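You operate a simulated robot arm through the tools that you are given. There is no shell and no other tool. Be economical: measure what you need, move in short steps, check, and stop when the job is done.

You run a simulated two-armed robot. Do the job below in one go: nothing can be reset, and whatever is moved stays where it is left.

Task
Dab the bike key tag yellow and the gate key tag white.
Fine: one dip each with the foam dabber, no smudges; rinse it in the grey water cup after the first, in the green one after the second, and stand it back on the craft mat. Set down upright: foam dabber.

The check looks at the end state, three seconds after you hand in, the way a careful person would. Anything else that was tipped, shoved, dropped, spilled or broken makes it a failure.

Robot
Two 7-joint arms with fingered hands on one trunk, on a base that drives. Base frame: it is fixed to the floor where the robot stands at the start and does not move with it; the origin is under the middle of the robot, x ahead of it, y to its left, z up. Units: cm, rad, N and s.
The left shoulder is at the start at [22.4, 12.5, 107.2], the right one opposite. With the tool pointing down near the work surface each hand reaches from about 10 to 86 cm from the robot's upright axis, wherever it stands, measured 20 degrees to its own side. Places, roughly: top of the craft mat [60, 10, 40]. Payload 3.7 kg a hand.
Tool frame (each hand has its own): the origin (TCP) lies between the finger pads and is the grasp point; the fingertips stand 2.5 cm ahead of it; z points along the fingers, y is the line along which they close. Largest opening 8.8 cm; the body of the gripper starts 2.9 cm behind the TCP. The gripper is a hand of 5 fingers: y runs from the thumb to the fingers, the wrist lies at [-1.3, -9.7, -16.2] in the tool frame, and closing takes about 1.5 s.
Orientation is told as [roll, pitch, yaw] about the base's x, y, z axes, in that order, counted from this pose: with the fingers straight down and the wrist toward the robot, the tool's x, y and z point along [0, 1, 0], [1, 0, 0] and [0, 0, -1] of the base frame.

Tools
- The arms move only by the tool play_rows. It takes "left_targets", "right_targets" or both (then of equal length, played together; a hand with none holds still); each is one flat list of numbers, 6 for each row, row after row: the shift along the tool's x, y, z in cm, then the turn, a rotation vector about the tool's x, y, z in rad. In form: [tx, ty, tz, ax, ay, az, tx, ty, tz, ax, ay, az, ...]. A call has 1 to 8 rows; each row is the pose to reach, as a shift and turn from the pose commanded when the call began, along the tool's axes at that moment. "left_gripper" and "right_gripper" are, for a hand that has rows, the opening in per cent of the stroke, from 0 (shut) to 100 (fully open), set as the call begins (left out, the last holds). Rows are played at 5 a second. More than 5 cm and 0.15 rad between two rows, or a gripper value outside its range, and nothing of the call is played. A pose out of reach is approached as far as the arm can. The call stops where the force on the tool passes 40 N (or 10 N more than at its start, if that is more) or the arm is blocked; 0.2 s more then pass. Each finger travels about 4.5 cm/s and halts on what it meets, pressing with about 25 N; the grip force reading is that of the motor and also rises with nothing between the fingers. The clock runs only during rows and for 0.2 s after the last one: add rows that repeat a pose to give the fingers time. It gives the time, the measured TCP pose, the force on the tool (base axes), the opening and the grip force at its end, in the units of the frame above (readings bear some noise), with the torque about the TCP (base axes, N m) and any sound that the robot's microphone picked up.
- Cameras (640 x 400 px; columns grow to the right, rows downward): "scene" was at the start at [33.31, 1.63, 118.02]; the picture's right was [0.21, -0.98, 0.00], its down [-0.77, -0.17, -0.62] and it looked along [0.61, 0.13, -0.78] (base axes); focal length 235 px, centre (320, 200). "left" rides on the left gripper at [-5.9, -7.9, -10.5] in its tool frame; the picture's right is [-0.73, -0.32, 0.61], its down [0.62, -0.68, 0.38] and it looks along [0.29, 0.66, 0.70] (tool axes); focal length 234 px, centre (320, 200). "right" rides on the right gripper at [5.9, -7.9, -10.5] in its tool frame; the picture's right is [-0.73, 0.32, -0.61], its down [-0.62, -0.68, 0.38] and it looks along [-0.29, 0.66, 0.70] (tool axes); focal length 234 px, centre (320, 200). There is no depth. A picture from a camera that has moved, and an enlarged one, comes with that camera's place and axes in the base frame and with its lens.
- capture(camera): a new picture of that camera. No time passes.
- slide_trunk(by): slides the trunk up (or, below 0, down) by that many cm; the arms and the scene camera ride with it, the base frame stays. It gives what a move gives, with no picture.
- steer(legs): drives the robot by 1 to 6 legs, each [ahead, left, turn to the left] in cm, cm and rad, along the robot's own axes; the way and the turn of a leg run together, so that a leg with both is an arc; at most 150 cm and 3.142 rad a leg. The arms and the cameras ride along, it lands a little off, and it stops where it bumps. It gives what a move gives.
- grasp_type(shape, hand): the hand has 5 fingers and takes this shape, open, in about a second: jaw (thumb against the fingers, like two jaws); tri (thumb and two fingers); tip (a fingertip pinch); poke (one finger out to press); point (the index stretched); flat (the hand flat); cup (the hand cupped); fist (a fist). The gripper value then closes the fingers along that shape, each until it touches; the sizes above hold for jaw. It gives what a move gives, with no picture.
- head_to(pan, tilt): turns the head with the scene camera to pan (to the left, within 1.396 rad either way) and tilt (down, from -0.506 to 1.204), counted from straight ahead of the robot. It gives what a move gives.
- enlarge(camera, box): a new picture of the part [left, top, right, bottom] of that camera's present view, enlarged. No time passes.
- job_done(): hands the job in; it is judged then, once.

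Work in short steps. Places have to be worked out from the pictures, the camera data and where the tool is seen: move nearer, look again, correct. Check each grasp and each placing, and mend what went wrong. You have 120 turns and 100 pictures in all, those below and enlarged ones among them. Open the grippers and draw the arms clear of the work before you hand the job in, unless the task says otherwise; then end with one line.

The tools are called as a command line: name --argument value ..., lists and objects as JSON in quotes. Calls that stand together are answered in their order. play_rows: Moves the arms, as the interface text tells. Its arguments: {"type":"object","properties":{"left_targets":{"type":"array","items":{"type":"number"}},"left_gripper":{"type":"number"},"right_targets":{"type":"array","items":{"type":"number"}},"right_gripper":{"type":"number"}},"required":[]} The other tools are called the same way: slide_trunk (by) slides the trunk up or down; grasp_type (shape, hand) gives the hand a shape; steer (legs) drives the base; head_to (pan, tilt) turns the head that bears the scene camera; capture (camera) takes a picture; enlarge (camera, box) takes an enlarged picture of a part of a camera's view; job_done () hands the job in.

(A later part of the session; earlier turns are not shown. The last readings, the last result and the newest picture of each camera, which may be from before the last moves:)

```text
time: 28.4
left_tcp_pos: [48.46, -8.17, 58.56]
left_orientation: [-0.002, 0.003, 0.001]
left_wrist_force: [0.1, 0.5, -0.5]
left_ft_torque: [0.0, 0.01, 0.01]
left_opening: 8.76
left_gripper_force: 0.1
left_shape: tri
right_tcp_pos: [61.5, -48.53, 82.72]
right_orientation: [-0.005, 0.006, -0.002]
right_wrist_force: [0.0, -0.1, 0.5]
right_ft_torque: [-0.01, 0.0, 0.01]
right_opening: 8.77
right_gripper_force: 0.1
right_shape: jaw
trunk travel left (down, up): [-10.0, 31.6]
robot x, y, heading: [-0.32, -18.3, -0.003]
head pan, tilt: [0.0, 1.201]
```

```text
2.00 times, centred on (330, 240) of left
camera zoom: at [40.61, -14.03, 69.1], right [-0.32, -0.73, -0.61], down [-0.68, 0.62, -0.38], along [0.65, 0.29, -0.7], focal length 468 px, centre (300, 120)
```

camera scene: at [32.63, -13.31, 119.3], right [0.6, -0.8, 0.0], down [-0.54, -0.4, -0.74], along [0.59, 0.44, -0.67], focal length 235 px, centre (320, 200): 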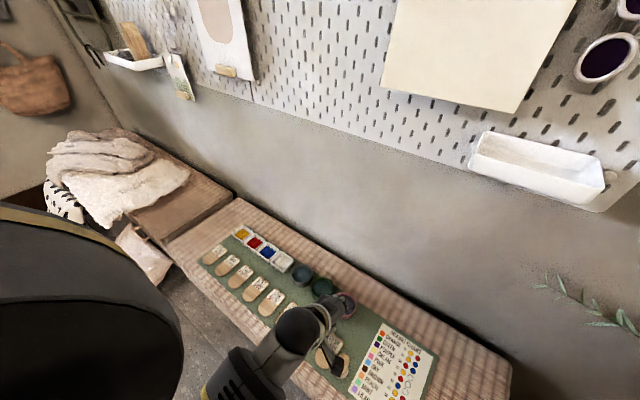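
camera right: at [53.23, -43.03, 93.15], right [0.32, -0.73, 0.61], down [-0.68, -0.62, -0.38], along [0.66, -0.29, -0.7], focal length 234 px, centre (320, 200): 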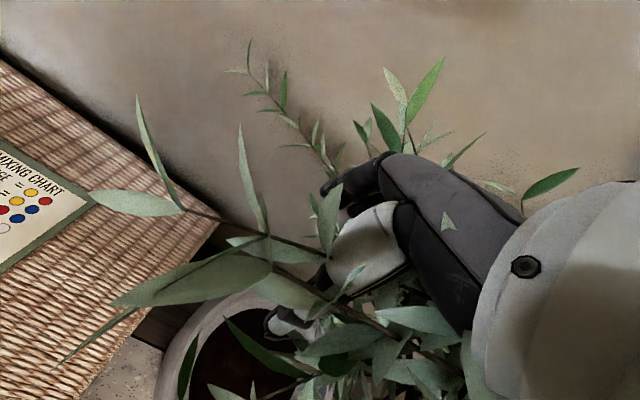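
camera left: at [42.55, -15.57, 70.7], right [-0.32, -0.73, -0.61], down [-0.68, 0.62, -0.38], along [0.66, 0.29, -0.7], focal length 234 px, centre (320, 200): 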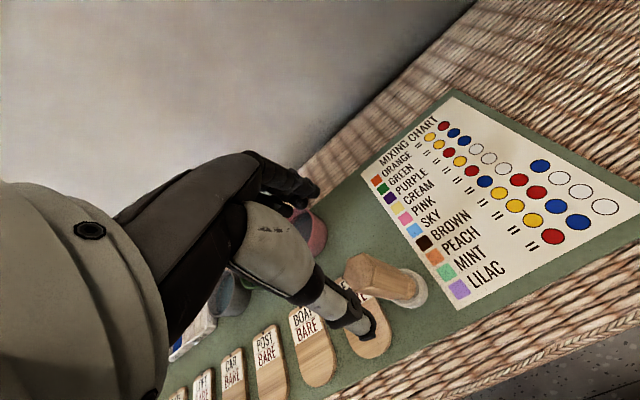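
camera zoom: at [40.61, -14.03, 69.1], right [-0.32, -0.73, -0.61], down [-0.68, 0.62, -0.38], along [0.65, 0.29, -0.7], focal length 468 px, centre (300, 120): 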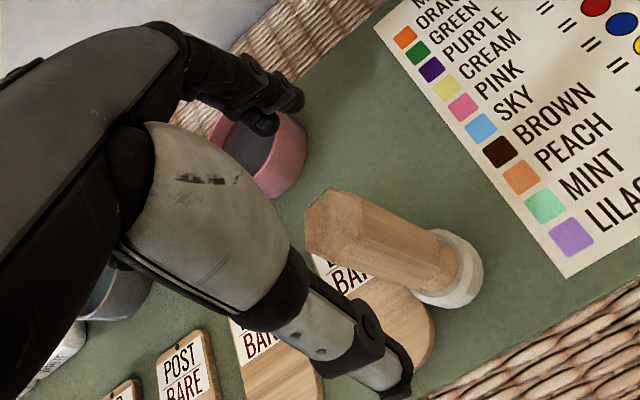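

The alignment matches prediction within a couple of millimetres. I'll descend to z≈52.8.

play_rows --left_targets '[0.1, -0.1, 1.5, 0, 0, 0, 0.1, -0.1, 3, 0, 0, 0, 0.1, -0.1, 4.5, 0, 0, 0, 0.1, -0.1, 5.7, 0, 0, 0, 0.1, -0.1, 5.7, 0, 0, 0]'

play_rows --left_targets '[0, 0, 0, 0, 0, 0, 0, 0, 0, 0, 0, 0, 0, 0, 0, 0, 0, 0, 0, 0, 0, 0, 0, 0, 0, 0, 0, 0, 0, 0, 0, 0, 0, 0, 0, 0]' --left_gripper 36

enlarge --camera "left" --box '[220, 140, 420, 320]'

```text
time: 29.6
left_tcp_pos: [48.12, -8.61, 53.16]
left_orientation: [-0.001, 0.0, 0.003]
left_wrist_force: [0.4, -0.4, -0.4]
left_ft_torque: [-0.01, 0.02, 0.02]
left_opening: 8.77
left_gripper_force: 0.0
left_shape: tri
right_tcp_pos: [61.19, -48.88, 82.88]
right_orientation: [-0.001, 0.0, -0.003]
right_wrist_force: [0.2, 0.1, 0.4]
right_ft_torque: [0.01, -0.01, 0.0]
right_opening: 8.8
right_gripper_force: 0.1
right_shape: jaw
trunk travel left (down, up): [-10.0, 31.6]
robot x, y, heading: [0.09, -18.31, -0.002]
head pan, tilt: [0.0, 1.201]
```

```text
time: 31.1
left_tcp_pos: [48.17, -8.54, 53.17]
left_orientation: [-0.002, 0.002, 0.004]
left_wrist_force: [-0.2, -0.6, -0.2]
left_ft_torque: [-0.02, 0.01, -0.01]
left_opening: 3.21
left_gripper_force: 0.2
left_shape: tri
right_tcp_pos: [61.24, -49.02, 82.98]
right_orientation: [-0.001, -0.001, -0.004]
right_wrist_force: [-0.5, -0.4, -0.6]
right_ft_torque: [-0.05, 0.01, 0.0]
right_opening: 8.78
right_gripper_force: 0.1
right_shape: jaw
trunk travel left (down, up): [-10.0, 31.6]
robot x, y, heading: [-0.39, -18.04, -0.001]
head pan, tilt: [0.0, 1.201]
```

```text
2.22 times, centred on (320, 230) of left
camera zoom: at [40.26, -14.42, 63.66], right [-0.32, -0.73, -0.61], down [-0.68, 0.62, -0.38], along [0.66, 0.29, -0.7], focal length 520 px, centre (320, 133)
```

zoom: 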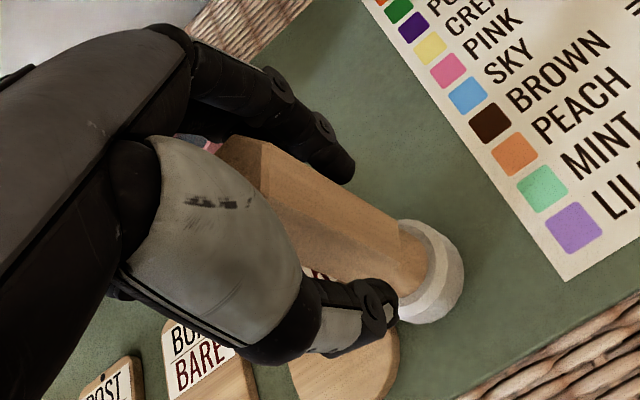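

The handle is centred at the TCP to within 2 mm. I'll close fully.

play_rows --left_targets '[0, 0, 0, 0, 0, 0, 0, 0, 0, 0, 0, 0, 0, 0, 0, 0, 0, 0, 0, 0, 0, 0, 0, 0, 0, 0, 0, 0, 0, 0, 0, 0, 0, 0, 0, 0]' --left_gripper 0

enlarge --camera "left" --box '[220, 140, 420, 320]'

```text
time: 32.5
left_tcp_pos: [48.16, -8.5, 53.1]
left_orientation: [0.001, 0.002, 0.004]
left_wrist_force: [0.0, -0.1, -0.5]
left_ft_torque: [0.0, -0.01, 0.01]
left_opening: 1.64
left_gripper_force: 24.9
left_shape: tri
right_tcp_pos: [61.23, -48.95, 82.91]
right_orientation: [-0.001, 0.0, -0.002]
right_wrist_force: [-0.2, -0.5, 0.3]
right_ft_torque: [0.01, -0.03, 0.02]
right_opening: 8.76
right_gripper_force: 0.0
right_shape: jaw
trunk travel left (down, up): [-10.0, 31.6]
robot x, y, heading: [-0.02, -18.48, -0.0]
head pan, tilt: [0.0, 1.201]
```

```text
2.22 times, centred on (320, 230) of left
camera zoom: at [40.26, -14.42, 63.66], right [-0.32, -0.73, -0.61], down [-0.68, 0.62, -0.38], along [0.66, 0.29, -0.7], focal length 520 px, centre (320, 133)
```

zoom: 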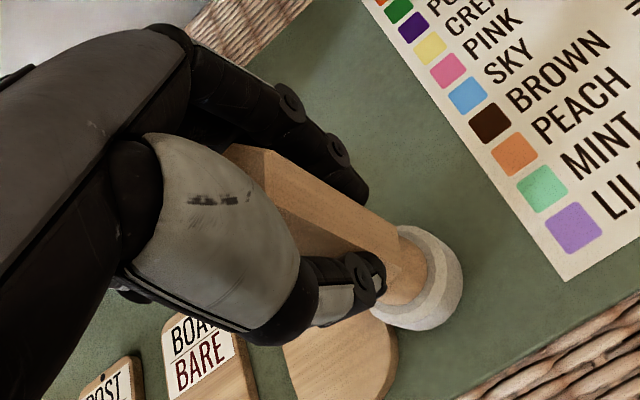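

The grip holds at 1.64 cm with almost no shift. I'll lift 4 cm and check the dabber follows and hangs straight.

play_rows --left_targets '[0, 0, -1, 0, 0, 0, 0, 0, -2, 0, 0, 0, 0, 0, -3, 0, 0, 0, 0, 0, -4, 0, 0, 0, 0, 0, -4, 0, 0, 0]'

enlarge --camera "left" --box '[220, 140, 420, 320]'

capture --camera "scene"

```text
time: 33.6
left_tcp_pos: [48.5, -8.23, 56.97]
left_orientation: [-0.001, 0.002, 0.003]
left_wrist_force: [-0.2, -0.2, 0.0]
left_ft_torque: [-0.01, 0.0, -0.01]
left_opening: 1.61
left_gripper_force: 25.0
left_shape: tri
right_tcp_pos: [61.28, -48.59, 82.76]
right_orientation: [-0.004, 0.002, -0.003]
right_wrist_force: [-0.2, 0.3, -0.5]
right_ft_torque: [-0.01, -0.03, 0.01]
right_opening: 8.79
right_gripper_force: 0.2
right_shape: jaw
trunk travel left (down, up): [-10.0, 31.6]
robot x, y, heading: [-0.19, -17.96, 0.0]
head pan, tilt: [0.0, 1.201]
```

```text
2.22 times, centred on (320, 230) of left
camera zoom: at [40.54, -14.09, 67.53], right [-0.32, -0.73, -0.61], down [-0.68, 0.62, -0.38], along [0.65, 0.29, -0.7], focal length 520 px, centre (320, 133)
```

zoom: 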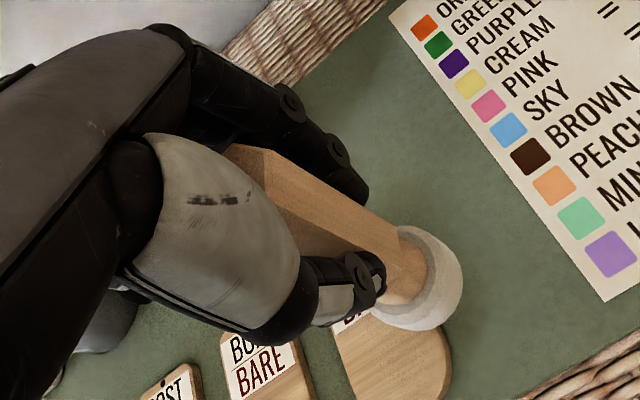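

```text
63 pictures are left
camera scene: at [33.61, -13.94, 119.19], right [0.47, -0.88, 0.0], down [-0.6, -0.32, -0.74], along [0.65, 0.34, -0.68], focal length 235 px, centre (320, 200)
```

scene: 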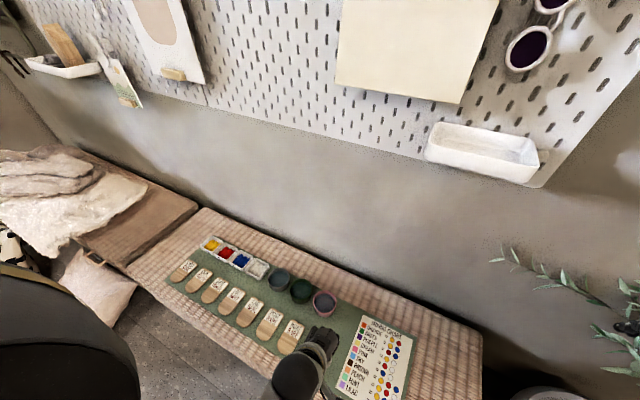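

The dabber is firmly held and hangs straight. TCP z=53.1 corresponds to the foam resting on the mat. I'll move the hand left and up a bit, then drive the base back left 18 cm.

play_rows --left_targets '[2, 0, -1, 0, 0, 0, 5, 0, -2, 0, 0, 0, 9, 0, -3, 0, 0, 0, 13, 0, -4, 0, 0, 0, 16, 0, -5, 0, 0, 0, 16, 0, -5, 0, 0, 0]'

steer --legs '[[0, 18, 0]]'

capture --camera "left"

capture --camera "scene"

```text
time: 35.0
left_tcp_pos: [48.17, 7.68, 62.07]
left_orientation: [-0.001, 0.002, 0.005]
left_wrist_force: [-0.2, -0.2, -0.4]
left_ft_torque: [0.0, -0.02, 0.01]
left_opening: 1.62
left_gripper_force: 25.4
left_shape: tri
right_tcp_pos: [61.16, -49.0, 82.86]
right_orientation: [0.0, 0.001, -0.004]
right_wrist_force: [0.7, 0.3, 0.0]
right_ft_torque: [-0.03, 0.01, -0.02]
right_opening: 8.76
right_gripper_force: 0.1
right_shape: jaw
trunk travel left (down, up): [-10.0, 31.6]
robot x, y, heading: [-0.11, -18.57, -0.003]
head pan, tilt: [0.0, 1.201]
```

```text
time: 36.5
left_tcp_pos: [48.37, 25.38, 62.05]
left_orientation: [0.001, 0.001, 0.001]
left_wrist_force: [-0.3, -1.2, 0.1]
left_ft_torque: [-0.01, 0.0, 0.02]
left_opening: 1.64
left_gripper_force: 24.1
left_shape: tri
right_tcp_pos: [61.21, -31.05, 82.79]
right_orientation: [0.001, 0.0, -0.005]
right_wrist_force: [-0.1, 0.7, 0.8]
right_ft_torque: [-0.05, 0.01, 0.0]
right_opening: 8.75
right_gripper_force: 0.0
right_shape: jaw
trunk travel left (down, up): [-10.0, 31.6]
robot x, y, heading: [0.04, -0.37, -0.003]
head pan, tilt: [0.0, 1.201]
```

```text
62 pictures are left
camera left: at [40.44, 19.47, 72.6], right [-0.32, -0.73, -0.61], down [-0.68, 0.62, -0.38], along [0.66, 0.29, -0.7], focal length 234 px, centre (320, 200)
```

left: 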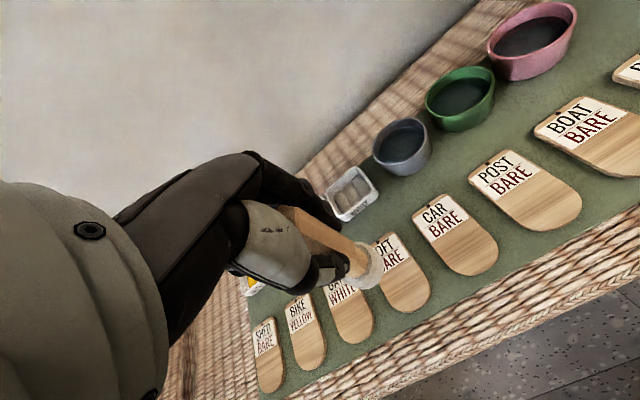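

```text
61 pictures are left
camera scene: at [33.44, 3.33, 119.3], right [0.45, -0.89, 0.0], down [-0.6, -0.3, -0.74], along [0.66, 0.33, -0.67], focal length 235 px, centre (320, 200)
```

scene: 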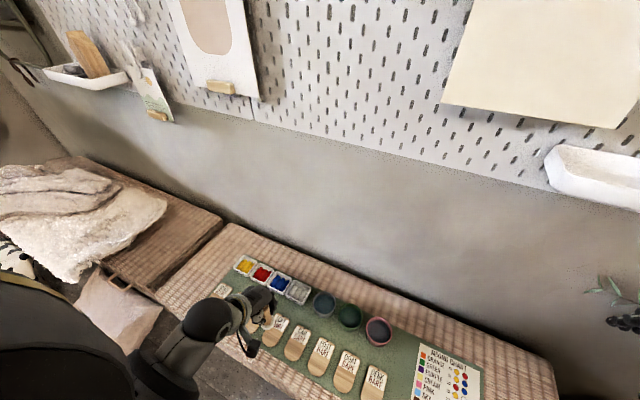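

Now I'll try recentring the head for a good overhead view of the left part of the mat.

head_to --pan 0.6 --tilt 1.2

capture --camera "scene"

```text
time: 37.5
left_tcp_pos: [48.43, 25.32, 62.07]
left_orientation: [0.0, 0.001, 0.001]
left_wrist_force: [0.0, -0.5, -0.4]
left_ft_torque: [0.03, 0.0, 0.02]
left_opening: 1.62
left_gripper_force: 24.7
left_shape: tri
right_tcp_pos: [61.16, -31.12, 82.83]
right_orientation: [-0.001, -0.001, -0.003]
right_wrist_force: [-0.1, 0.2, 0.3]
right_ft_torque: [-0.02, -0.02, 0.02]
right_opening: 8.75
right_gripper_force: 0.0
right_shape: jaw
trunk travel left (down, up): [-10.0, 31.6]
robot x, y, heading: [-0.34, -0.54, -0.001]
head pan, tilt: [0.6, 1.201]
```

```text
60 pictures are left
camera scene: at [33.45, 3.31, 119.34], right [0.45, -0.89, 0.0], down [-0.6, -0.3, -0.74], along [0.66, 0.34, -0.67], focal length 235 px, centre (320, 200)
```

scene: 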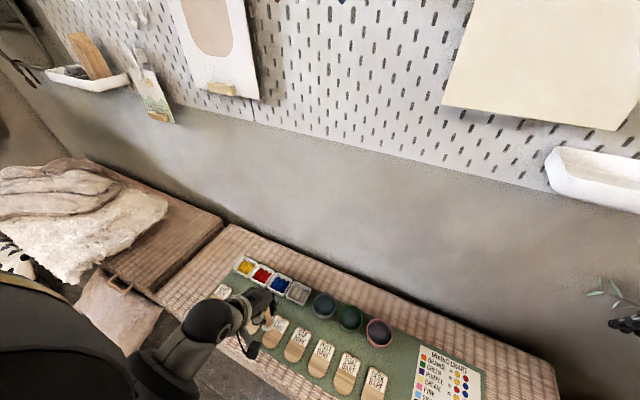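

The head stays put, but it sees the mat well enough. I'll move the hand near the yellow tray, staying high.

play_rows --left_targets '[2, 1, 0, 0, 0, 0, 6, 3, 0, 0, 0, 0, 10, 5, 0, 0, 0, 0, 14, 7, 0, 0, 0, 0, 18, 9, 0, 0, 0, 0, 20, 10, 0, 0, 0, 0, 20, 10, 0, 0, 0, 0]'

capture --camera "left"

enlarge --camera "scene" --box '[160, 230, 320, 330]'

```text
time: 39.1
left_tcp_pos: [58.32, 45.46, 62.01]
left_orientation: [-0.002, 0.0, 0.001]
left_wrist_force: [-0.1, 0.9, -0.9]
left_ft_torque: [-0.02, 0.03, 0.01]
left_opening: 1.63
left_gripper_force: 25.0
left_shape: tri
right_tcp_pos: [61.22, -31.27, 82.87]
right_orientation: [0.0, 0.0, -0.004]
right_wrist_force: [0.0, 0.5, 0.5]
right_ft_torque: [0.03, 0.01, 0.04]
right_opening: 8.75
right_gripper_force: 0.1
right_shape: jaw
trunk travel left (down, up): [-10.0, 31.6]
robot x, y, heading: [-0.23, -0.56, -0.008]
head pan, tilt: [0.6, 1.201]
```

```text
59 pictures are left
camera left: at [50.32, 39.54, 72.53], right [-0.32, -0.73, -0.61], down [-0.68, 0.62, -0.38], along [0.66, 0.29, -0.7], focal length 234 px, centre (320, 200)
```

left: 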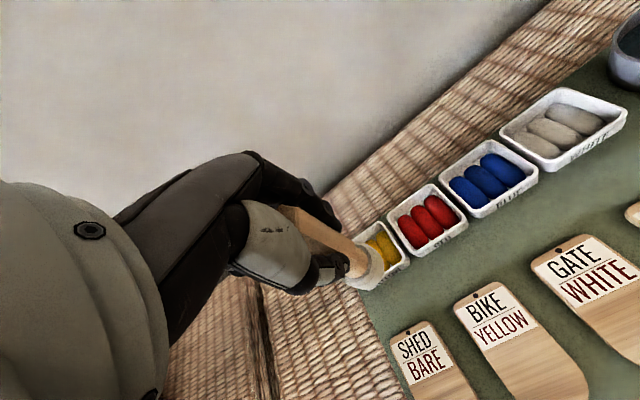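

```text
4.00 times, centred on (240, 280) of scene
camera zoom: at [32.77, 4.4, 119.33], right [0.58, -0.81, 0.0], down [-0.55, -0.39, -0.74], along [0.6, 0.43, -0.67], focal length 938 px, centre (640, -120)
```

zoom: 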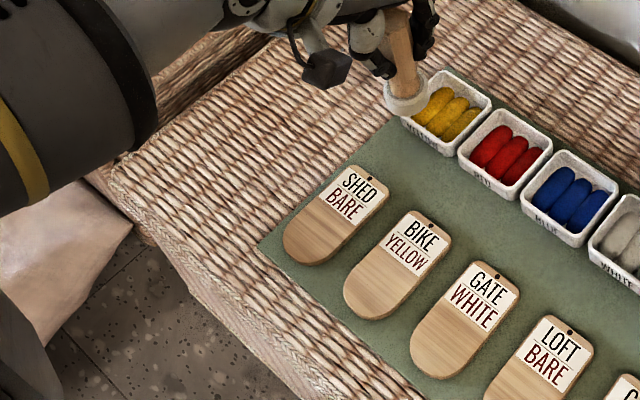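

Scene and hand cameras agree that the tray rims are at z≈47, with the yellow tray centred near (62.0,46.8). I'll move over it, come down to z=58.5 and check from both cameras.

play_rows --left_targets '[0.6, 2, 0, 0, 0, 0, 1.1, 3.7, 0, 0, 0, 0, 1.1, 3.7, 1.5, 0, 0, 0, 1.1, 3.7, 3, 0, 0, 0, 1.1, 3.7, 3.5, 0, 0, 0, 1.1, 3.7, 3.5, 0, 0, 0]'

enlarge --camera "left" --box '[260, 170, 460, 330]'

enlarge --camera "scene" --box '[220, 220, 320, 290]'

```text
time: 40.5
left_tcp_pos: [61.97, 46.43, 58.65]
left_orientation: [-0.001, -0.001, 0.001]
left_wrist_force: [-0.1, 0.3, -0.8]
left_ft_torque: [-0.02, 0.02, 0.0]
left_opening: 1.58
left_gripper_force: 24.8
left_shape: tri
right_tcp_pos: [61.14, -31.15, 82.98]
right_orientation: [-0.001, 0.001, -0.007]
right_wrist_force: [0.2, 0.6, -0.2]
right_ft_torque: [0.0, 0.05, -0.01]
right_opening: 8.76
right_gripper_force: 0.1
right_shape: jaw
trunk travel left (down, up): [-10.0, 31.6]
robot x, y, heading: [0.05, -0.8, -0.001]
head pan, tilt: [0.6, 1.201]
```

```text
2.50 times, centred on (360, 250) of left
camera zoom: at [54.11, 40.59, 69.17], right [-0.32, -0.73, -0.61], down [-0.68, 0.62, -0.38], along [0.66, 0.29, -0.7], focal length 585 px, centre (220, 75)
```

zoom: 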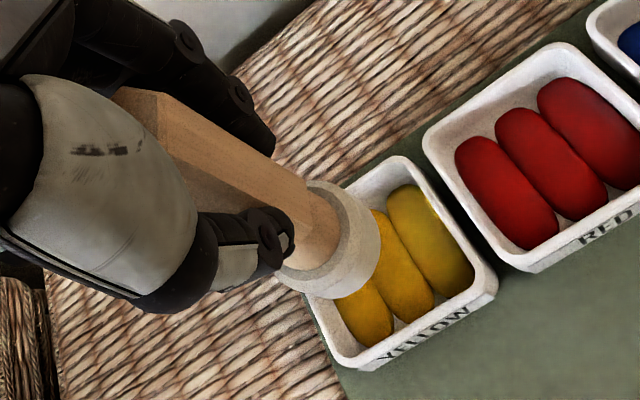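

```text
5.71 times, centred on (270, 255) of scene
camera zoom: at [32.11, 4.96, 119.04], right [0.66, -0.75, 0.0], down [-0.52, -0.46, -0.71], along [0.54, 0.47, -0.7], focal length 1341 px, centre (606, -114)
```

zoom: 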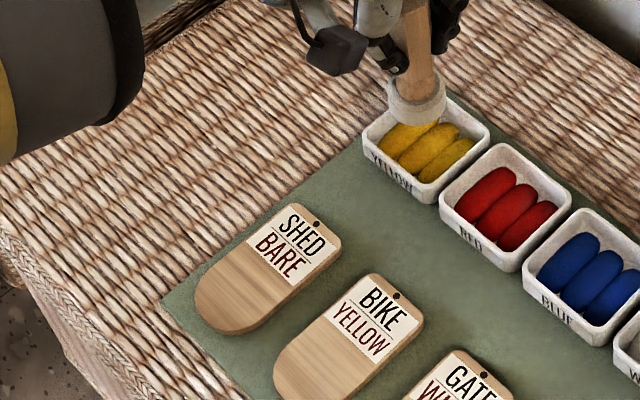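

The tray centre is (62.0,46.9), so I'll nudge +0.3 in y and lower until the foam is just above the paint.

play_rows --left_targets '[0.35, 0, 0.5, 0, 0, 0, 0.35, 0, 1.5, 0, 0, 0, 0.35, 0, 2.5, 0, 0, 0, 0.35, 0, 3.3, 0, 0, 0, 0.35, 0, 3.3, 0, 0, 0]'

enlarge --camera "left" --box '[260, 170, 460, 330]'

enlarge --camera "scene" --box '[220, 220, 320, 290]'

```text
time: 41.8
left_tcp_pos: [62.0, 46.74, 55.4]
left_orientation: [-0.001, -0.002, 0.002]
left_wrist_force: [-0.8, 0.3, -1.0]
left_ft_torque: [0.02, 0.0, 0.01]
left_opening: 1.61
left_gripper_force: 25.2
left_shape: tri
right_tcp_pos: [61.08, -31.2, 82.98]
right_orientation: [0.001, -0.001, -0.005]
right_wrist_force: [-0.5, 0.2, -0.7]
right_ft_torque: [0.02, 0.0, 0.0]
right_opening: 8.74
right_gripper_force: 0.1
right_shape: jaw
trunk travel left (down, up): [-10.0, 31.6]
robot x, y, heading: [0.08, -0.81, -0.01]
head pan, tilt: [0.6, 1.201]
```

```text
2.50 times, centred on (360, 250) of left
camera zoom: at [54.12, 40.92, 65.87], right [-0.32, -0.73, -0.61], down [-0.68, 0.62, -0.38], along [0.66, 0.29, -0.69], focal length 585 px, centre (220, 75)
```

zoom: 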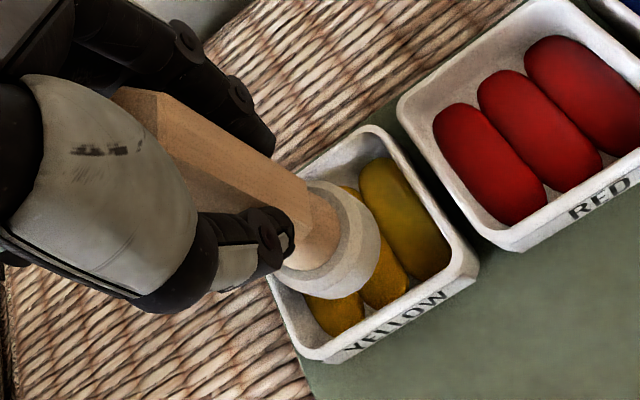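

```text
5.71 times, centred on (270, 255) of scene
camera zoom: at [31.91, 4.99, 118.83], right [0.68, -0.74, 0.0], down [-0.53, -0.49, -0.7], along [0.51, 0.47, -0.72], focal length 1341 px, centre (606, -114)
```

zoom: 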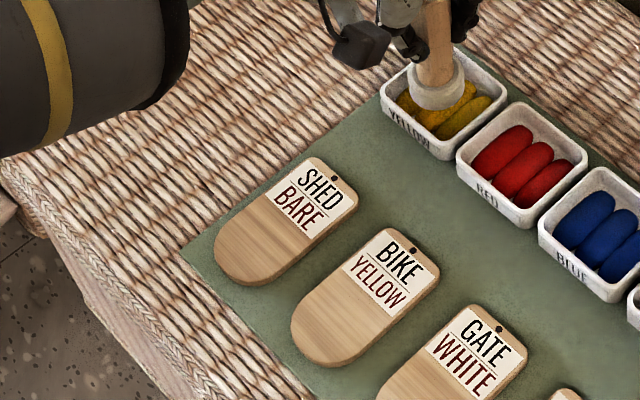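

The foam is just above the paint. I'll lower another 0.8 cm with a 0.3 cm shift back and watch the force.

play_rows --left_targets '[-0.1, -0.3, 0.3, 0, 0, 0, -0.1, -0.3, 0.6, 0, 0, 0, -0.1, -0.3, 0.9, 0, 0, 0, -0.1, -0.3, 0.9, 0, 0, 0]'

enlarge --camera "left" --box '[260, 170, 460, 330]'

```text
time: 42.8
left_tcp_pos: [61.4, 46.62, 54.47]
left_orientation: [-0.001, 0.002, 0.001]
left_wrist_force: [-0.4, 0.8, -0.8]
left_ft_torque: [0.02, -0.05, -0.01]
left_opening: 1.62
left_gripper_force: 25.1
left_shape: tri
right_tcp_pos: [61.1, -31.15, 82.82]
right_orientation: [0.0, -0.001, -0.006]
right_wrist_force: [-0.2, 0.6, -0.3]
right_ft_torque: [0.01, 0.0, 0.01]
right_opening: 8.76
right_gripper_force: 0.1
right_shape: jaw
trunk travel left (down, up): [-10.0, 31.6]
robot x, y, heading: [0.44, -0.64, -0.006]
head pan, tilt: [0.6, 1.201]
```

```text
2.50 times, centred on (360, 250) of left
camera zoom: at [53.61, 40.81, 64.9], right [-0.32, -0.73, -0.61], down [-0.68, 0.62, -0.38], along [0.66, 0.29, -0.7], focal length 585 px, centre (220, 75)
```

zoom: 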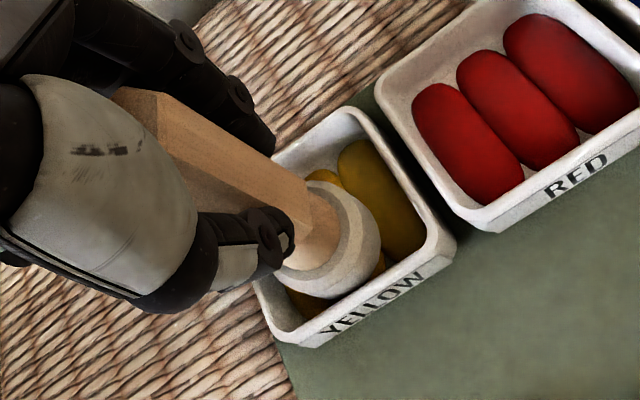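

The foam is well centred but not touching yet. I'll lower another 0.5 cm.

play_rows --left_targets '[0, 0.1, 0.25, 0, 0, 0, 0, 0.1, 0.5, 0, 0, 0, 0, 0.1, 0.5, 0, 0, 0]'

enlarge --camera "left" --box '[300, 200, 420, 300]'

```text
time: 43.5
left_tcp_pos: [61.83, 46.76, 54.09]
left_orientation: [0.001, 0.001, 0.002]
left_wrist_force: [-0.7, 0.2, -0.4]
left_ft_torque: [0.0, -0.03, -0.01]
left_opening: 1.61
left_gripper_force: 24.6
left_shape: tri
right_tcp_pos: [61.07, -31.1, 83.01]
right_orientation: [-0.001, -0.002, -0.006]
right_wrist_force: [0.3, 0.0, 0.0]
right_ft_torque: [0.01, 0.01, 0.0]
right_opening: 8.77
right_gripper_force: 0.0
right_shape: jaw
trunk travel left (down, up): [-10.0, 31.6]
robot x, y, heading: [-0.06, -0.45, -0.003]
head pan, tilt: [0.6, 1.201]
```

```text
4.00 times, centred on (360, 250) of left
camera zoom: at [53.9, 40.75, 64.48], right [-0.32, -0.73, -0.61], down [-0.68, 0.62, -0.38], along [0.66, 0.29, -0.7], focal length 937 px, centre (160, 0)
```

zoom: 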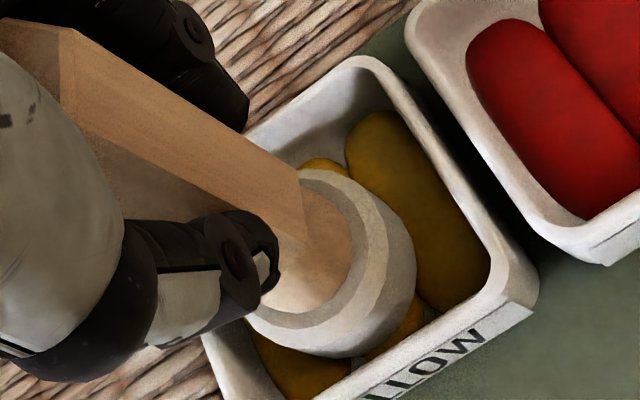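

There is still no contact force or colour on the foam. I'll lower 0.4 more.

play_rows --left_targets '[0, 0, 0.2, 0, 0, 0, 0, 0, 0.4, 0, 0, 0, 0, 0, 0.4, 0, 0, 0]'

enlarge --camera "left" --box '[300, 200, 420, 300]'

```text
time: 44.4
left_tcp_pos: [61.87, 46.6, 53.65]
left_orientation: [0.0, 0.0, 0.002]
left_wrist_force: [0.2, 0.4, 1.0]
left_ft_torque: [0.0, 0.02, -0.04]
left_opening: 1.61
left_gripper_force: 24.7
left_shape: tri
right_tcp_pos: [61.32, -31.22, 82.88]
right_orientation: [-0.001, -0.001, -0.005]
right_wrist_force: [0.2, 0.3, -0.3]
right_ft_torque: [-0.03, 0.01, 0.02]
right_opening: 8.77
right_gripper_force: 0.0
right_shape: jaw
trunk travel left (down, up): [-10.0, 31.6]
robot x, y, heading: [0.29, -0.72, 0.002]
head pan, tilt: [0.6, 1.201]
```

```text
4.00 times, centred on (360, 250) of left
camera zoom: at [53.96, 40.81, 64.08], right [-0.32, -0.73, -0.61], down [-0.68, 0.62, -0.38], along [0.66, 0.29, -0.7], focal length 937 px, centre (160, 0)
```

zoom: 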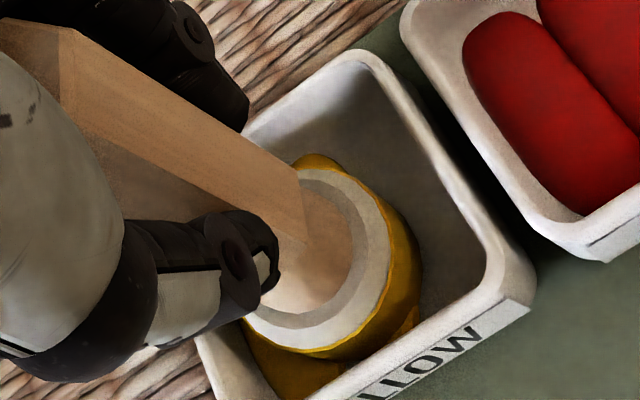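

The foam has turned yellow, so the dip is done. I'll lift straight up.

play_rows --left_targets '[0, 0, -1, 0, 0, 0, 0, 0, -2.5, 0, 0, 0, 0, 0, -4.5, 0, 0, 0, 0, 0, -6.5, 0, 0, 0, 0, 0, -8.3, 0, 0, 0, 0, 0, -8.3, 0, 0, 0]'

play_rows --left_targets '[-1.5, -3, 0, 0, 0, 0, -3, -6, 0, 0, 0, 0, -4.5, -9.5, 0, 0, 0, 0, -6, -13.5, 0, 0, 0, 0, -6, -13.5, 0, 0, 0, 0]'

enlarge --camera "left" --box '[240, 150, 480, 350]'

enlarge --camera "scene" --box '[180, 220, 340, 340]'

```text
time: 45.8
left_tcp_pos: [61.65, 46.68, 61.52]
left_orientation: [0.0, 0.005, 0.001]
left_wrist_force: [0.9, -0.5, -1.1]
left_ft_torque: [0.0, -0.01, 0.01]
left_opening: 1.62
left_gripper_force: 24.9
left_shape: tri
right_tcp_pos: [61.3, -31.18, 82.75]
right_orientation: [0.001, 0.0, -0.005]
right_wrist_force: [0.4, -0.3, -0.4]
right_ft_torque: [0.0, -0.01, 0.0]
right_opening: 8.78
right_gripper_force: 0.1
right_shape: jaw
trunk travel left (down, up): [-10.0, 31.6]
robot x, y, heading: [0.42, -0.78, -0.004]
head pan, tilt: [0.6, 1.201]
```

```text
time: 47.0
left_tcp_pos: [48.26, 40.61, 61.51]
left_orientation: [0.001, -0.001, 0.002]
left_wrist_force: [-0.5, -0.1, -0.8]
left_ft_torque: [-0.01, -0.04, 0.0]
left_opening: 1.62
left_gripper_force: 25.1
left_shape: tri
right_tcp_pos: [61.2, -31.11, 82.8]
right_orientation: [0.0, 0.002, -0.005]
right_wrist_force: [-0.1, -0.2, -0.6]
right_ft_torque: [0.01, -0.03, -0.01]
right_opening: 8.75
right_gripper_force: 0.1
right_shape: jaw
trunk travel left (down, up): [-10.0, 31.6]
robot x, y, heading: [-0.06, -0.3, -0.005]
head pan, tilt: [0.6, 1.201]
```

```text
2.00 times, centred on (360, 250) of left
camera zoom: at [40.4, 34.72, 72.19], right [-0.32, -0.73, -0.61], down [-0.68, 0.62, -0.38], along [0.66, 0.29, -0.7], focal length 468 px, centre (240, 100)
```

zoom: 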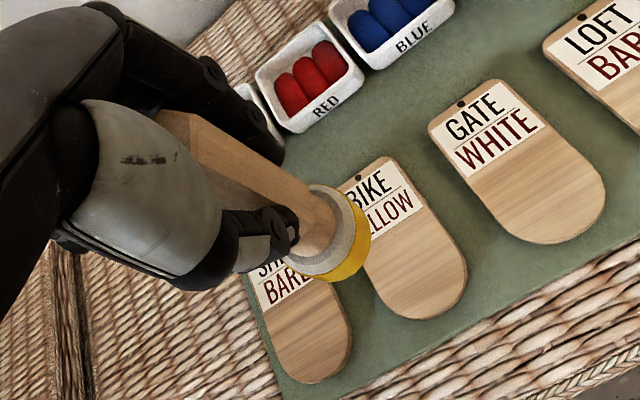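

```text
3.33 times, centred on (260, 280) of scene
camera zoom: at [33.65, 2.75, 119.18], right [0.39, -0.92, 0.0], down [-0.63, -0.27, -0.73], along [0.67, 0.28, -0.68], focal length 782 px, centre (520, -67)
```

zoom: 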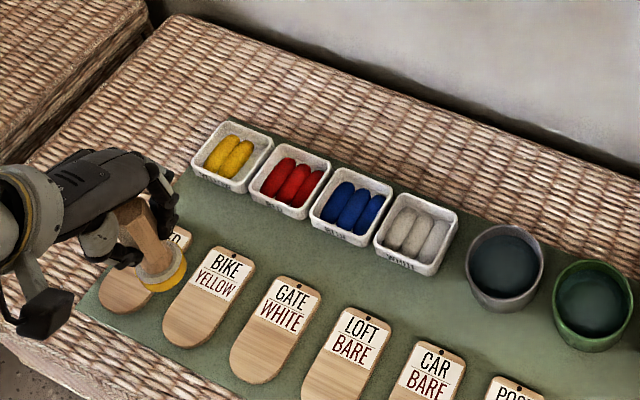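

Bike tag's bare wood is centred near (47.9,40.6), right under the dabber. I'll lower to z≈56.5 and check the footprint.

play_rows --left_targets '[-0.1, -0.3, 1.5, 0, 0, 0, -0.1, -0.3, 3, 0, 0, 0, -0.1, -0.3, 4.5, 0, 0, 0, -0.1, -0.3, 5.5, 0, 0, 0, -0.1, -0.3, 5.5, 0, 0, 0]'

enlarge --camera "left" --box '[280, 180, 440, 320]'

enlarge --camera "scene" --box '[180, 250, 280, 330]'

```text
time: 48.1
left_tcp_pos: [47.94, 40.63, 56.18]
left_orientation: [0.001, 0.0, 0.001]
left_wrist_force: [-0.3, 0.6, -0.9]
left_ft_torque: [-0.02, 0.03, 0.01]
left_opening: 1.61
left_gripper_force: 25.5
left_shape: tri
right_tcp_pos: [61.26, -31.1, 82.91]
right_orientation: [-0.001, 0.0, -0.007]
right_wrist_force: [-0.8, 0.0, 0.3]
right_ft_torque: [-0.01, -0.02, -0.03]
right_opening: 8.76
right_gripper_force: 0.0
right_shape: jaw
trunk travel left (down, up): [-10.0, 31.6]
robot x, y, heading: [0.3, -0.51, -0.0]
head pan, tilt: [0.6, 1.201]
```

```text
2.86 times, centred on (360, 250) of left
camera zoom: at [39.99, 34.8, 66.73], right [-0.32, -0.73, -0.61], down [-0.68, 0.62, -0.38], along [0.66, 0.29, -0.7], focal length 669 px, centre (206, 57)
```

zoom: 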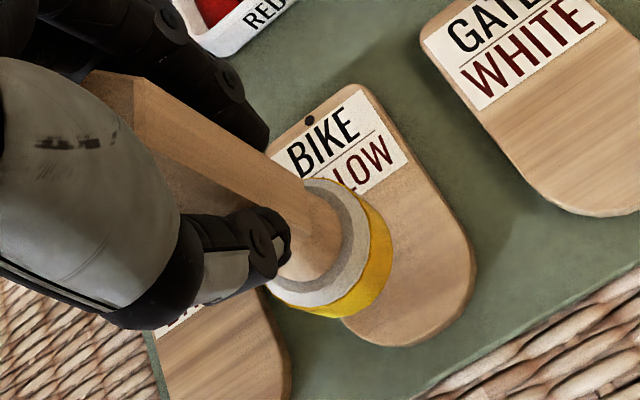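

```text
5.00 times, centred on (230, 290) of scene
camera zoom: at [33.48, 3.23, 119.34], right [0.44, -0.9, 0.0], down [-0.6, -0.3, -0.74], along [0.66, 0.33, -0.67], focal length 1173 px, centre (770, -250)
```

zoom: 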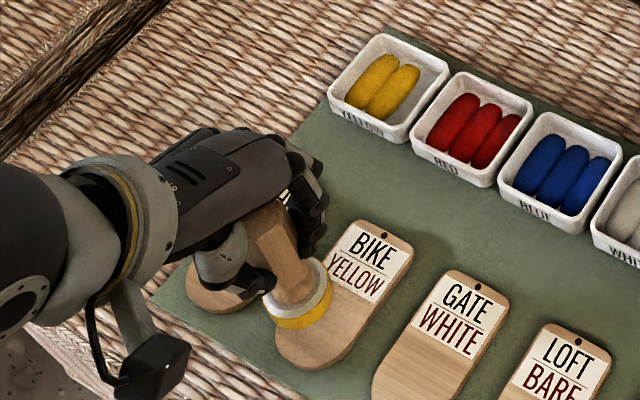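

The foam footprint sits slightly left and back of the bare wood's centre. I'll shift about (+0.3,-0.35), lower to z≈54.6 and look again.

play_rows --left_targets '[-0.35, 0.3, 0, 0, 0, 0, -0.35, 0.3, 0.8, 0, 0, 0, -0.35, 0.3, 1.5, 0, 0, 0, -0.35, 0.3, 1.5, 0, 0, 0, -0.35, 0.3, 1.5, 0, 0, 0]'

enlarge --camera "left" --box '[300, 190, 420, 300]'

enlarge --camera "scene" --box '[210, 270, 280, 330]'

```text
time: 49.4
left_tcp_pos: [48.23, 40.28, 54.76]
left_orientation: [-0.001, 0.0, 0.001]
left_wrist_force: [0.7, -0.1, -0.6]
left_ft_torque: [0.0, 0.05, -0.02]
left_opening: 1.61
left_gripper_force: 25.2
left_shape: tri
right_tcp_pos: [61.18, -31.19, 82.78]
right_orientation: [0.001, 0.001, -0.006]
right_wrist_force: [0.0, -0.3, 0.4]
right_ft_torque: [-0.01, 0.01, -0.03]
right_opening: 8.75
right_gripper_force: 0.1
right_shape: jaw
trunk travel left (down, up): [-10.0, 31.6]
robot x, y, heading: [0.0, -0.48, 0.002]
head pan, tilt: [0.6, 1.201]
```

```text
3.64 times, centred on (360, 245) of left
camera zoom: at [40.42, 34.34, 65.26], right [-0.32, -0.73, -0.61], down [-0.68, 0.62, -0.38], along [0.66, 0.29, -0.7], focal length 852 px, centre (174, 36)
```

zoom: 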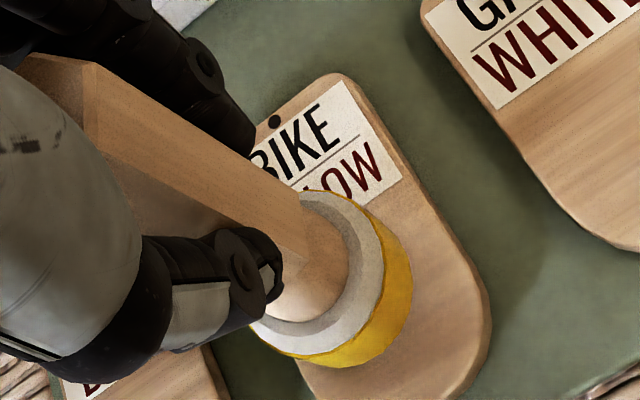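

```text
6.67 times, centred on (245, 300) of scene
camera zoom: at [33.38, 3.46, 119.35], right [0.47, -0.88, 0.0], down [-0.59, -0.31, -0.74], along [0.66, 0.35, -0.67], focal length 1564 px, centre (820, -467)
```

zoom: 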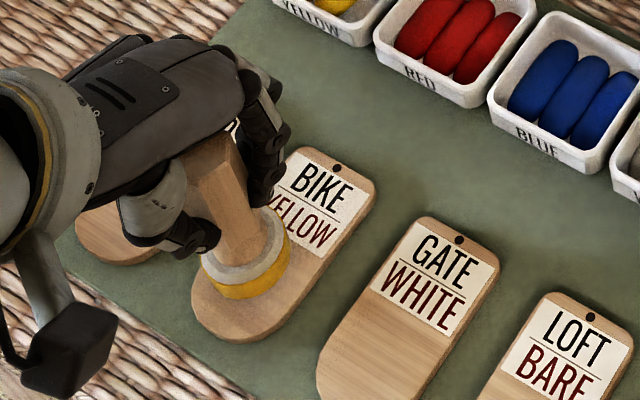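

The footprint needs about -0.4 in both y and x to be centred on bare wood. I'll shift and then lower to just touching.

play_rows --left_targets '[-0.35, -0.4, 0, 0, 0, 0, -0.35, -0.4, 0.3, 0, 0, 0, -0.35, -0.4, 0.6, 0, 0, 0, -0.35, -0.4, 0.6, 0, 0, 0, -0.35, -0.4, 0.6, 0, 0, 0]'

enlarge --camera "left" --box '[300, 190, 420, 300]'

enlarge --camera "scene" --box '[210, 270, 280, 330]'

```text
time: 50.5
left_tcp_pos: [47.86, 40.04, 54.09]
left_orientation: [0.0, 0.0, 0.001]
left_wrist_force: [0.6, -0.6, 0.1]
left_ft_torque: [-0.02, 0.0, -0.01]
left_opening: 1.6
left_gripper_force: 25.1
left_shape: tri
right_tcp_pos: [61.19, -31.07, 82.77]
right_orientation: [-0.001, -0.001, -0.006]
right_wrist_force: [-0.6, 0.1, 0.5]
right_ft_torque: [0.0, 0.01, 0.02]
right_opening: 8.78
right_gripper_force: 0.1
right_shape: jaw
trunk travel left (down, up): [-10.0, 31.6]
robot x, y, heading: [0.25, -0.43, -0.007]
head pan, tilt: [0.6, 1.201]
```

```text
3.64 times, centred on (360, 245) of left
camera zoom: at [40.02, 34.08, 64.66], right [-0.32, -0.73, -0.61], down [-0.68, 0.62, -0.38], along [0.66, 0.29, -0.7], focal length 852 px, centre (174, 36)
```

zoom: 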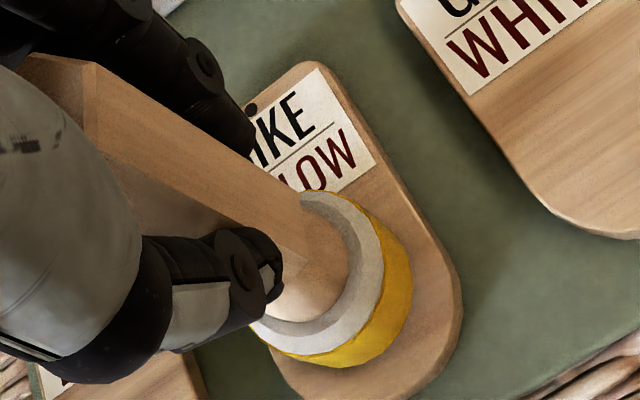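

```text
6.67 times, centred on (245, 300) of scene
camera zoom: at [33.37, 3.48, 119.35], right [0.47, -0.88, 0.0], down [-0.59, -0.32, -0.74], along [0.65, 0.35, -0.67], focal length 1564 px, centre (820, -467)
```

zoom: 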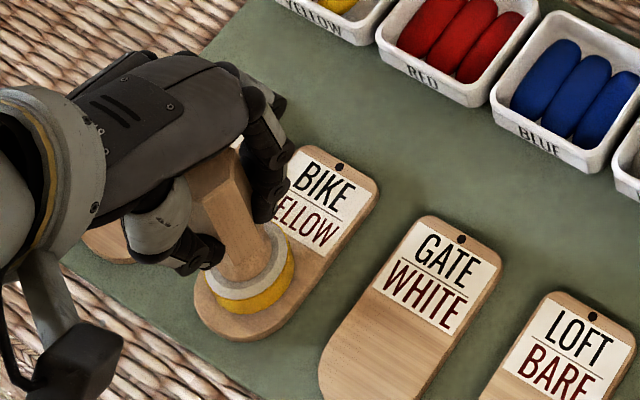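

It's well centred on bare wood. I'll lower 0.4 cm to dab.

play_rows --left_targets '[0, 0, 0.2, 0, 0, 0, 0, 0, 0.4, 0, 0, 0, 0, 0, 0.4, 0, 0, 0]'

enlarge --camera "left" --box '[300, 190, 420, 300]'

```text
time: 51.4
left_tcp_pos: [48.08, 39.98, 53.82]
left_orientation: [0.0, -0.001, 0.002]
left_wrist_force: [-1.4, -0.3, 5.1]
left_ft_torque: [-0.01, 0.01, 0.0]
left_opening: 1.62
left_gripper_force: 24.8
left_shape: tri
right_tcp_pos: [61.33, -31.14, 82.91]
right_orientation: [-0.001, -0.001, -0.003]
right_wrist_force: [-0.7, -0.1, 0.2]
right_ft_torque: [-0.01, -0.01, 0.0]
right_opening: 8.76
right_gripper_force: 0.1
right_shape: jaw
trunk travel left (down, up): [-10.0, 31.6]
robot x, y, heading: [0.33, -0.39, -0.008]
head pan, tilt: [0.6, 1.201]
```

```text
3.64 times, centred on (360, 245) of left
camera zoom: at [40.09, 34.07, 64.28], right [-0.32, -0.73, -0.61], down [-0.68, 0.62, -0.38], along [0.66, 0.29, -0.7], focal length 852 px, centre (174, 36)
```

zoom: 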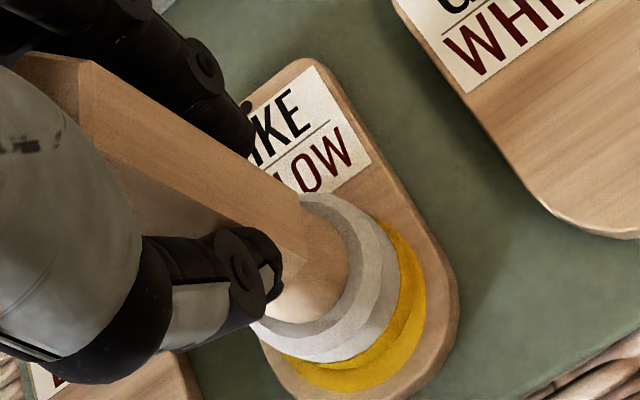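

There is 5 N of contact and a yellow patch has appeared on the bike tag. I'll lift straight up and check.

play_rows --left_targets '[0, 0, -0.5, 0, 0, 0, 0, 0, -2, 0, 0, 0, 0, 0, -4, 0, 0, 0, 0, 0, -6, 0, 0, 0, 0, 0, -8, 0, 0, 0, 0, 0, -8, 0, 0, 0]'

enlarge --camera "left" --box '[240, 150, 480, 350]'

```text
time: 52.8
left_tcp_pos: [47.8, 39.82, 61.66]
left_orientation: [0.001, 0.001, 0.002]
left_wrist_force: [0.2, 0.0, 0.6]
left_ft_torque: [0.03, -0.02, 0.01]
left_opening: 1.61
left_gripper_force: 25.5
left_shape: tri
right_tcp_pos: [61.13, -31.08, 82.87]
right_orientation: [0.001, 0.002, -0.005]
right_wrist_force: [0.8, -0.5, 0.3]
right_ft_torque: [0.01, 0.01, 0.04]
right_opening: 8.79
right_gripper_force: 0.0
right_shape: jaw
trunk travel left (down, up): [-10.0, 31.6]
robot x, y, heading: [0.22, -0.09, -0.005]
head pan, tilt: [0.6, 1.201]
```

```text
2.00 times, centred on (360, 250) of left
camera zoom: at [39.91, 34.08, 72.25], right [-0.32, -0.73, -0.61], down [-0.68, 0.62, -0.38], along [0.66, 0.29, -0.7], focal length 468 px, centre (240, 100)
```

zoom: 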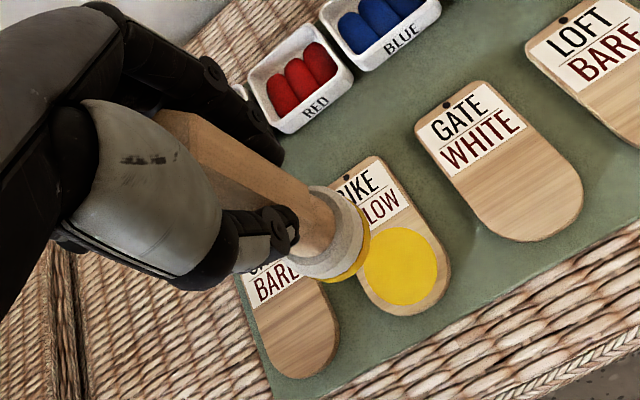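

A clean yellow disc is on the bike tag, which calibrates the foam at TCP+(-0.2,+0.75). Next I'll move toward the grey cup near (61.7,15.9), staying high.

play_rows --left_targets '[-3, 2, -1, 0, 0, 0, -7, 4, -1.5, 0, 0, 0, -11, 6, -1.5, 0, 0, 0, -15, 8, -1.5, 0, 0, 0, -18, 9, -1.5, 0, 0, 0, -21, 10, -1.5, 0, 0, 0, -21, 10, -1.5, 0, 0, 0]'

enlarge --camera "left" --box '[240, 110, 540, 330]'

enlarge --camera "scene" --box '[220, 250, 380, 370]'

```text
time: 54.4
left_tcp_pos: [58.13, 18.83, 63.29]
left_orientation: [0.0, -0.002, 0.002]
left_wrist_force: [0.5, 0.1, -0.3]
left_ft_torque: [-0.01, -0.05, 0.01]
left_opening: 1.64
left_gripper_force: 24.7
left_shape: tri
right_tcp_pos: [61.15, -31.08, 82.91]
right_orientation: [0.001, 0.002, -0.005]
right_wrist_force: [0.1, -0.3, -0.9]
right_ft_torque: [0.03, 0.0, 0.03]
right_opening: 8.77
right_gripper_force: 0.1
right_shape: jaw
trunk travel left (down, up): [-10.0, 31.6]
robot x, y, heading: [0.24, -0.22, -0.001]
head pan, tilt: [0.6, 1.201]
```

```text
1.82 times, centred on (390, 220) of left
camera zoom: at [50.19, 12.98, 73.8], right [-0.32, -0.73, -0.61], down [-0.68, 0.62, -0.38], along [0.66, 0.29, -0.69], focal length 426 px, centre (193, 164)
```

zoom: 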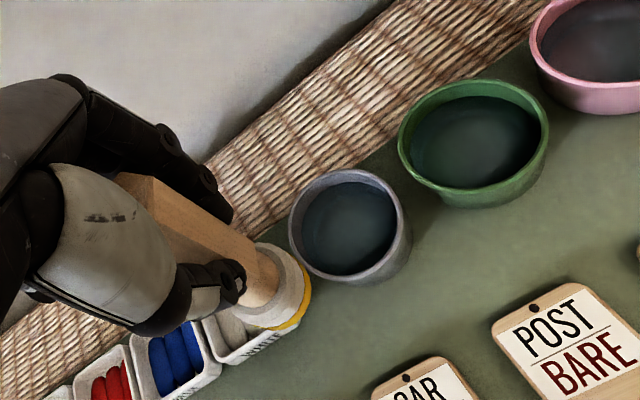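

```text
3.33 times, centred on (300, 310) of scene
camera zoom: at [32.03, 4.98, 118.98], right [0.67, -0.74, 0.0], down [-0.52, -0.47, -0.71], along [0.53, 0.47, -0.71], focal length 782 px, centre (387, -167)
```

zoom: 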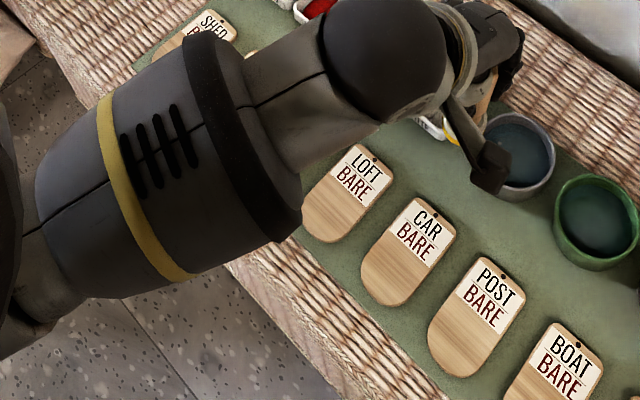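

The grey cup's rim centre is near (61.45,15.8). I'll move the foam over it and descend to z≈59.

play_rows --left_targets '[-2, 1.7, 0, 0, 0, 0, -3.8, 3.45, 0, 0, 0, 0, -3.8, 3.45, 0, 0, 0, 0, -3.8, 3.45, 1.5, 0, 0, 0, -3.8, 3.45, 3, 0, 0, 0, -3.8, 3.45, 4, 0, 0, 0, -3.8, 3.45, 4, 0, 0, 0]'

enlarge --camera "left" --box '[260, 150, 500, 330]'

```text
time: 56.0
left_tcp_pos: [61.5, 15.09, 59.18]
left_orientation: [0.0, 0.0, 0.001]
left_wrist_force: [0.3, -0.9, -0.2]
left_ft_torque: [0.01, -0.01, -0.02]
left_opening: 1.59
left_gripper_force: 24.7
left_shape: tri
right_tcp_pos: [61.15, -31.19, 82.84]
right_orientation: [-0.001, 0.002, -0.004]
right_wrist_force: [0.0, 0.5, -0.5]
right_ft_torque: [0.0, -0.04, -0.01]
right_opening: 8.77
right_gripper_force: 0.2
right_shape: jaw
trunk travel left (down, up): [-10.0, 31.6]
robot x, y, heading: [0.2, -0.23, -0.005]
head pan, tilt: [0.6, 1.201]
```

```text
2.22 times, centred on (380, 240) of left
camera zoom: at [53.59, 9.19, 69.72], right [-0.32, -0.73, -0.61], down [-0.68, 0.62, -0.38], along [0.66, 0.29, -0.7], focal length 520 px, centre (187, 111)
```

zoom: 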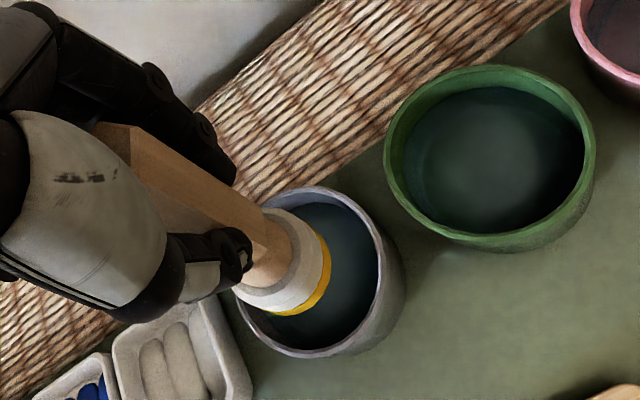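

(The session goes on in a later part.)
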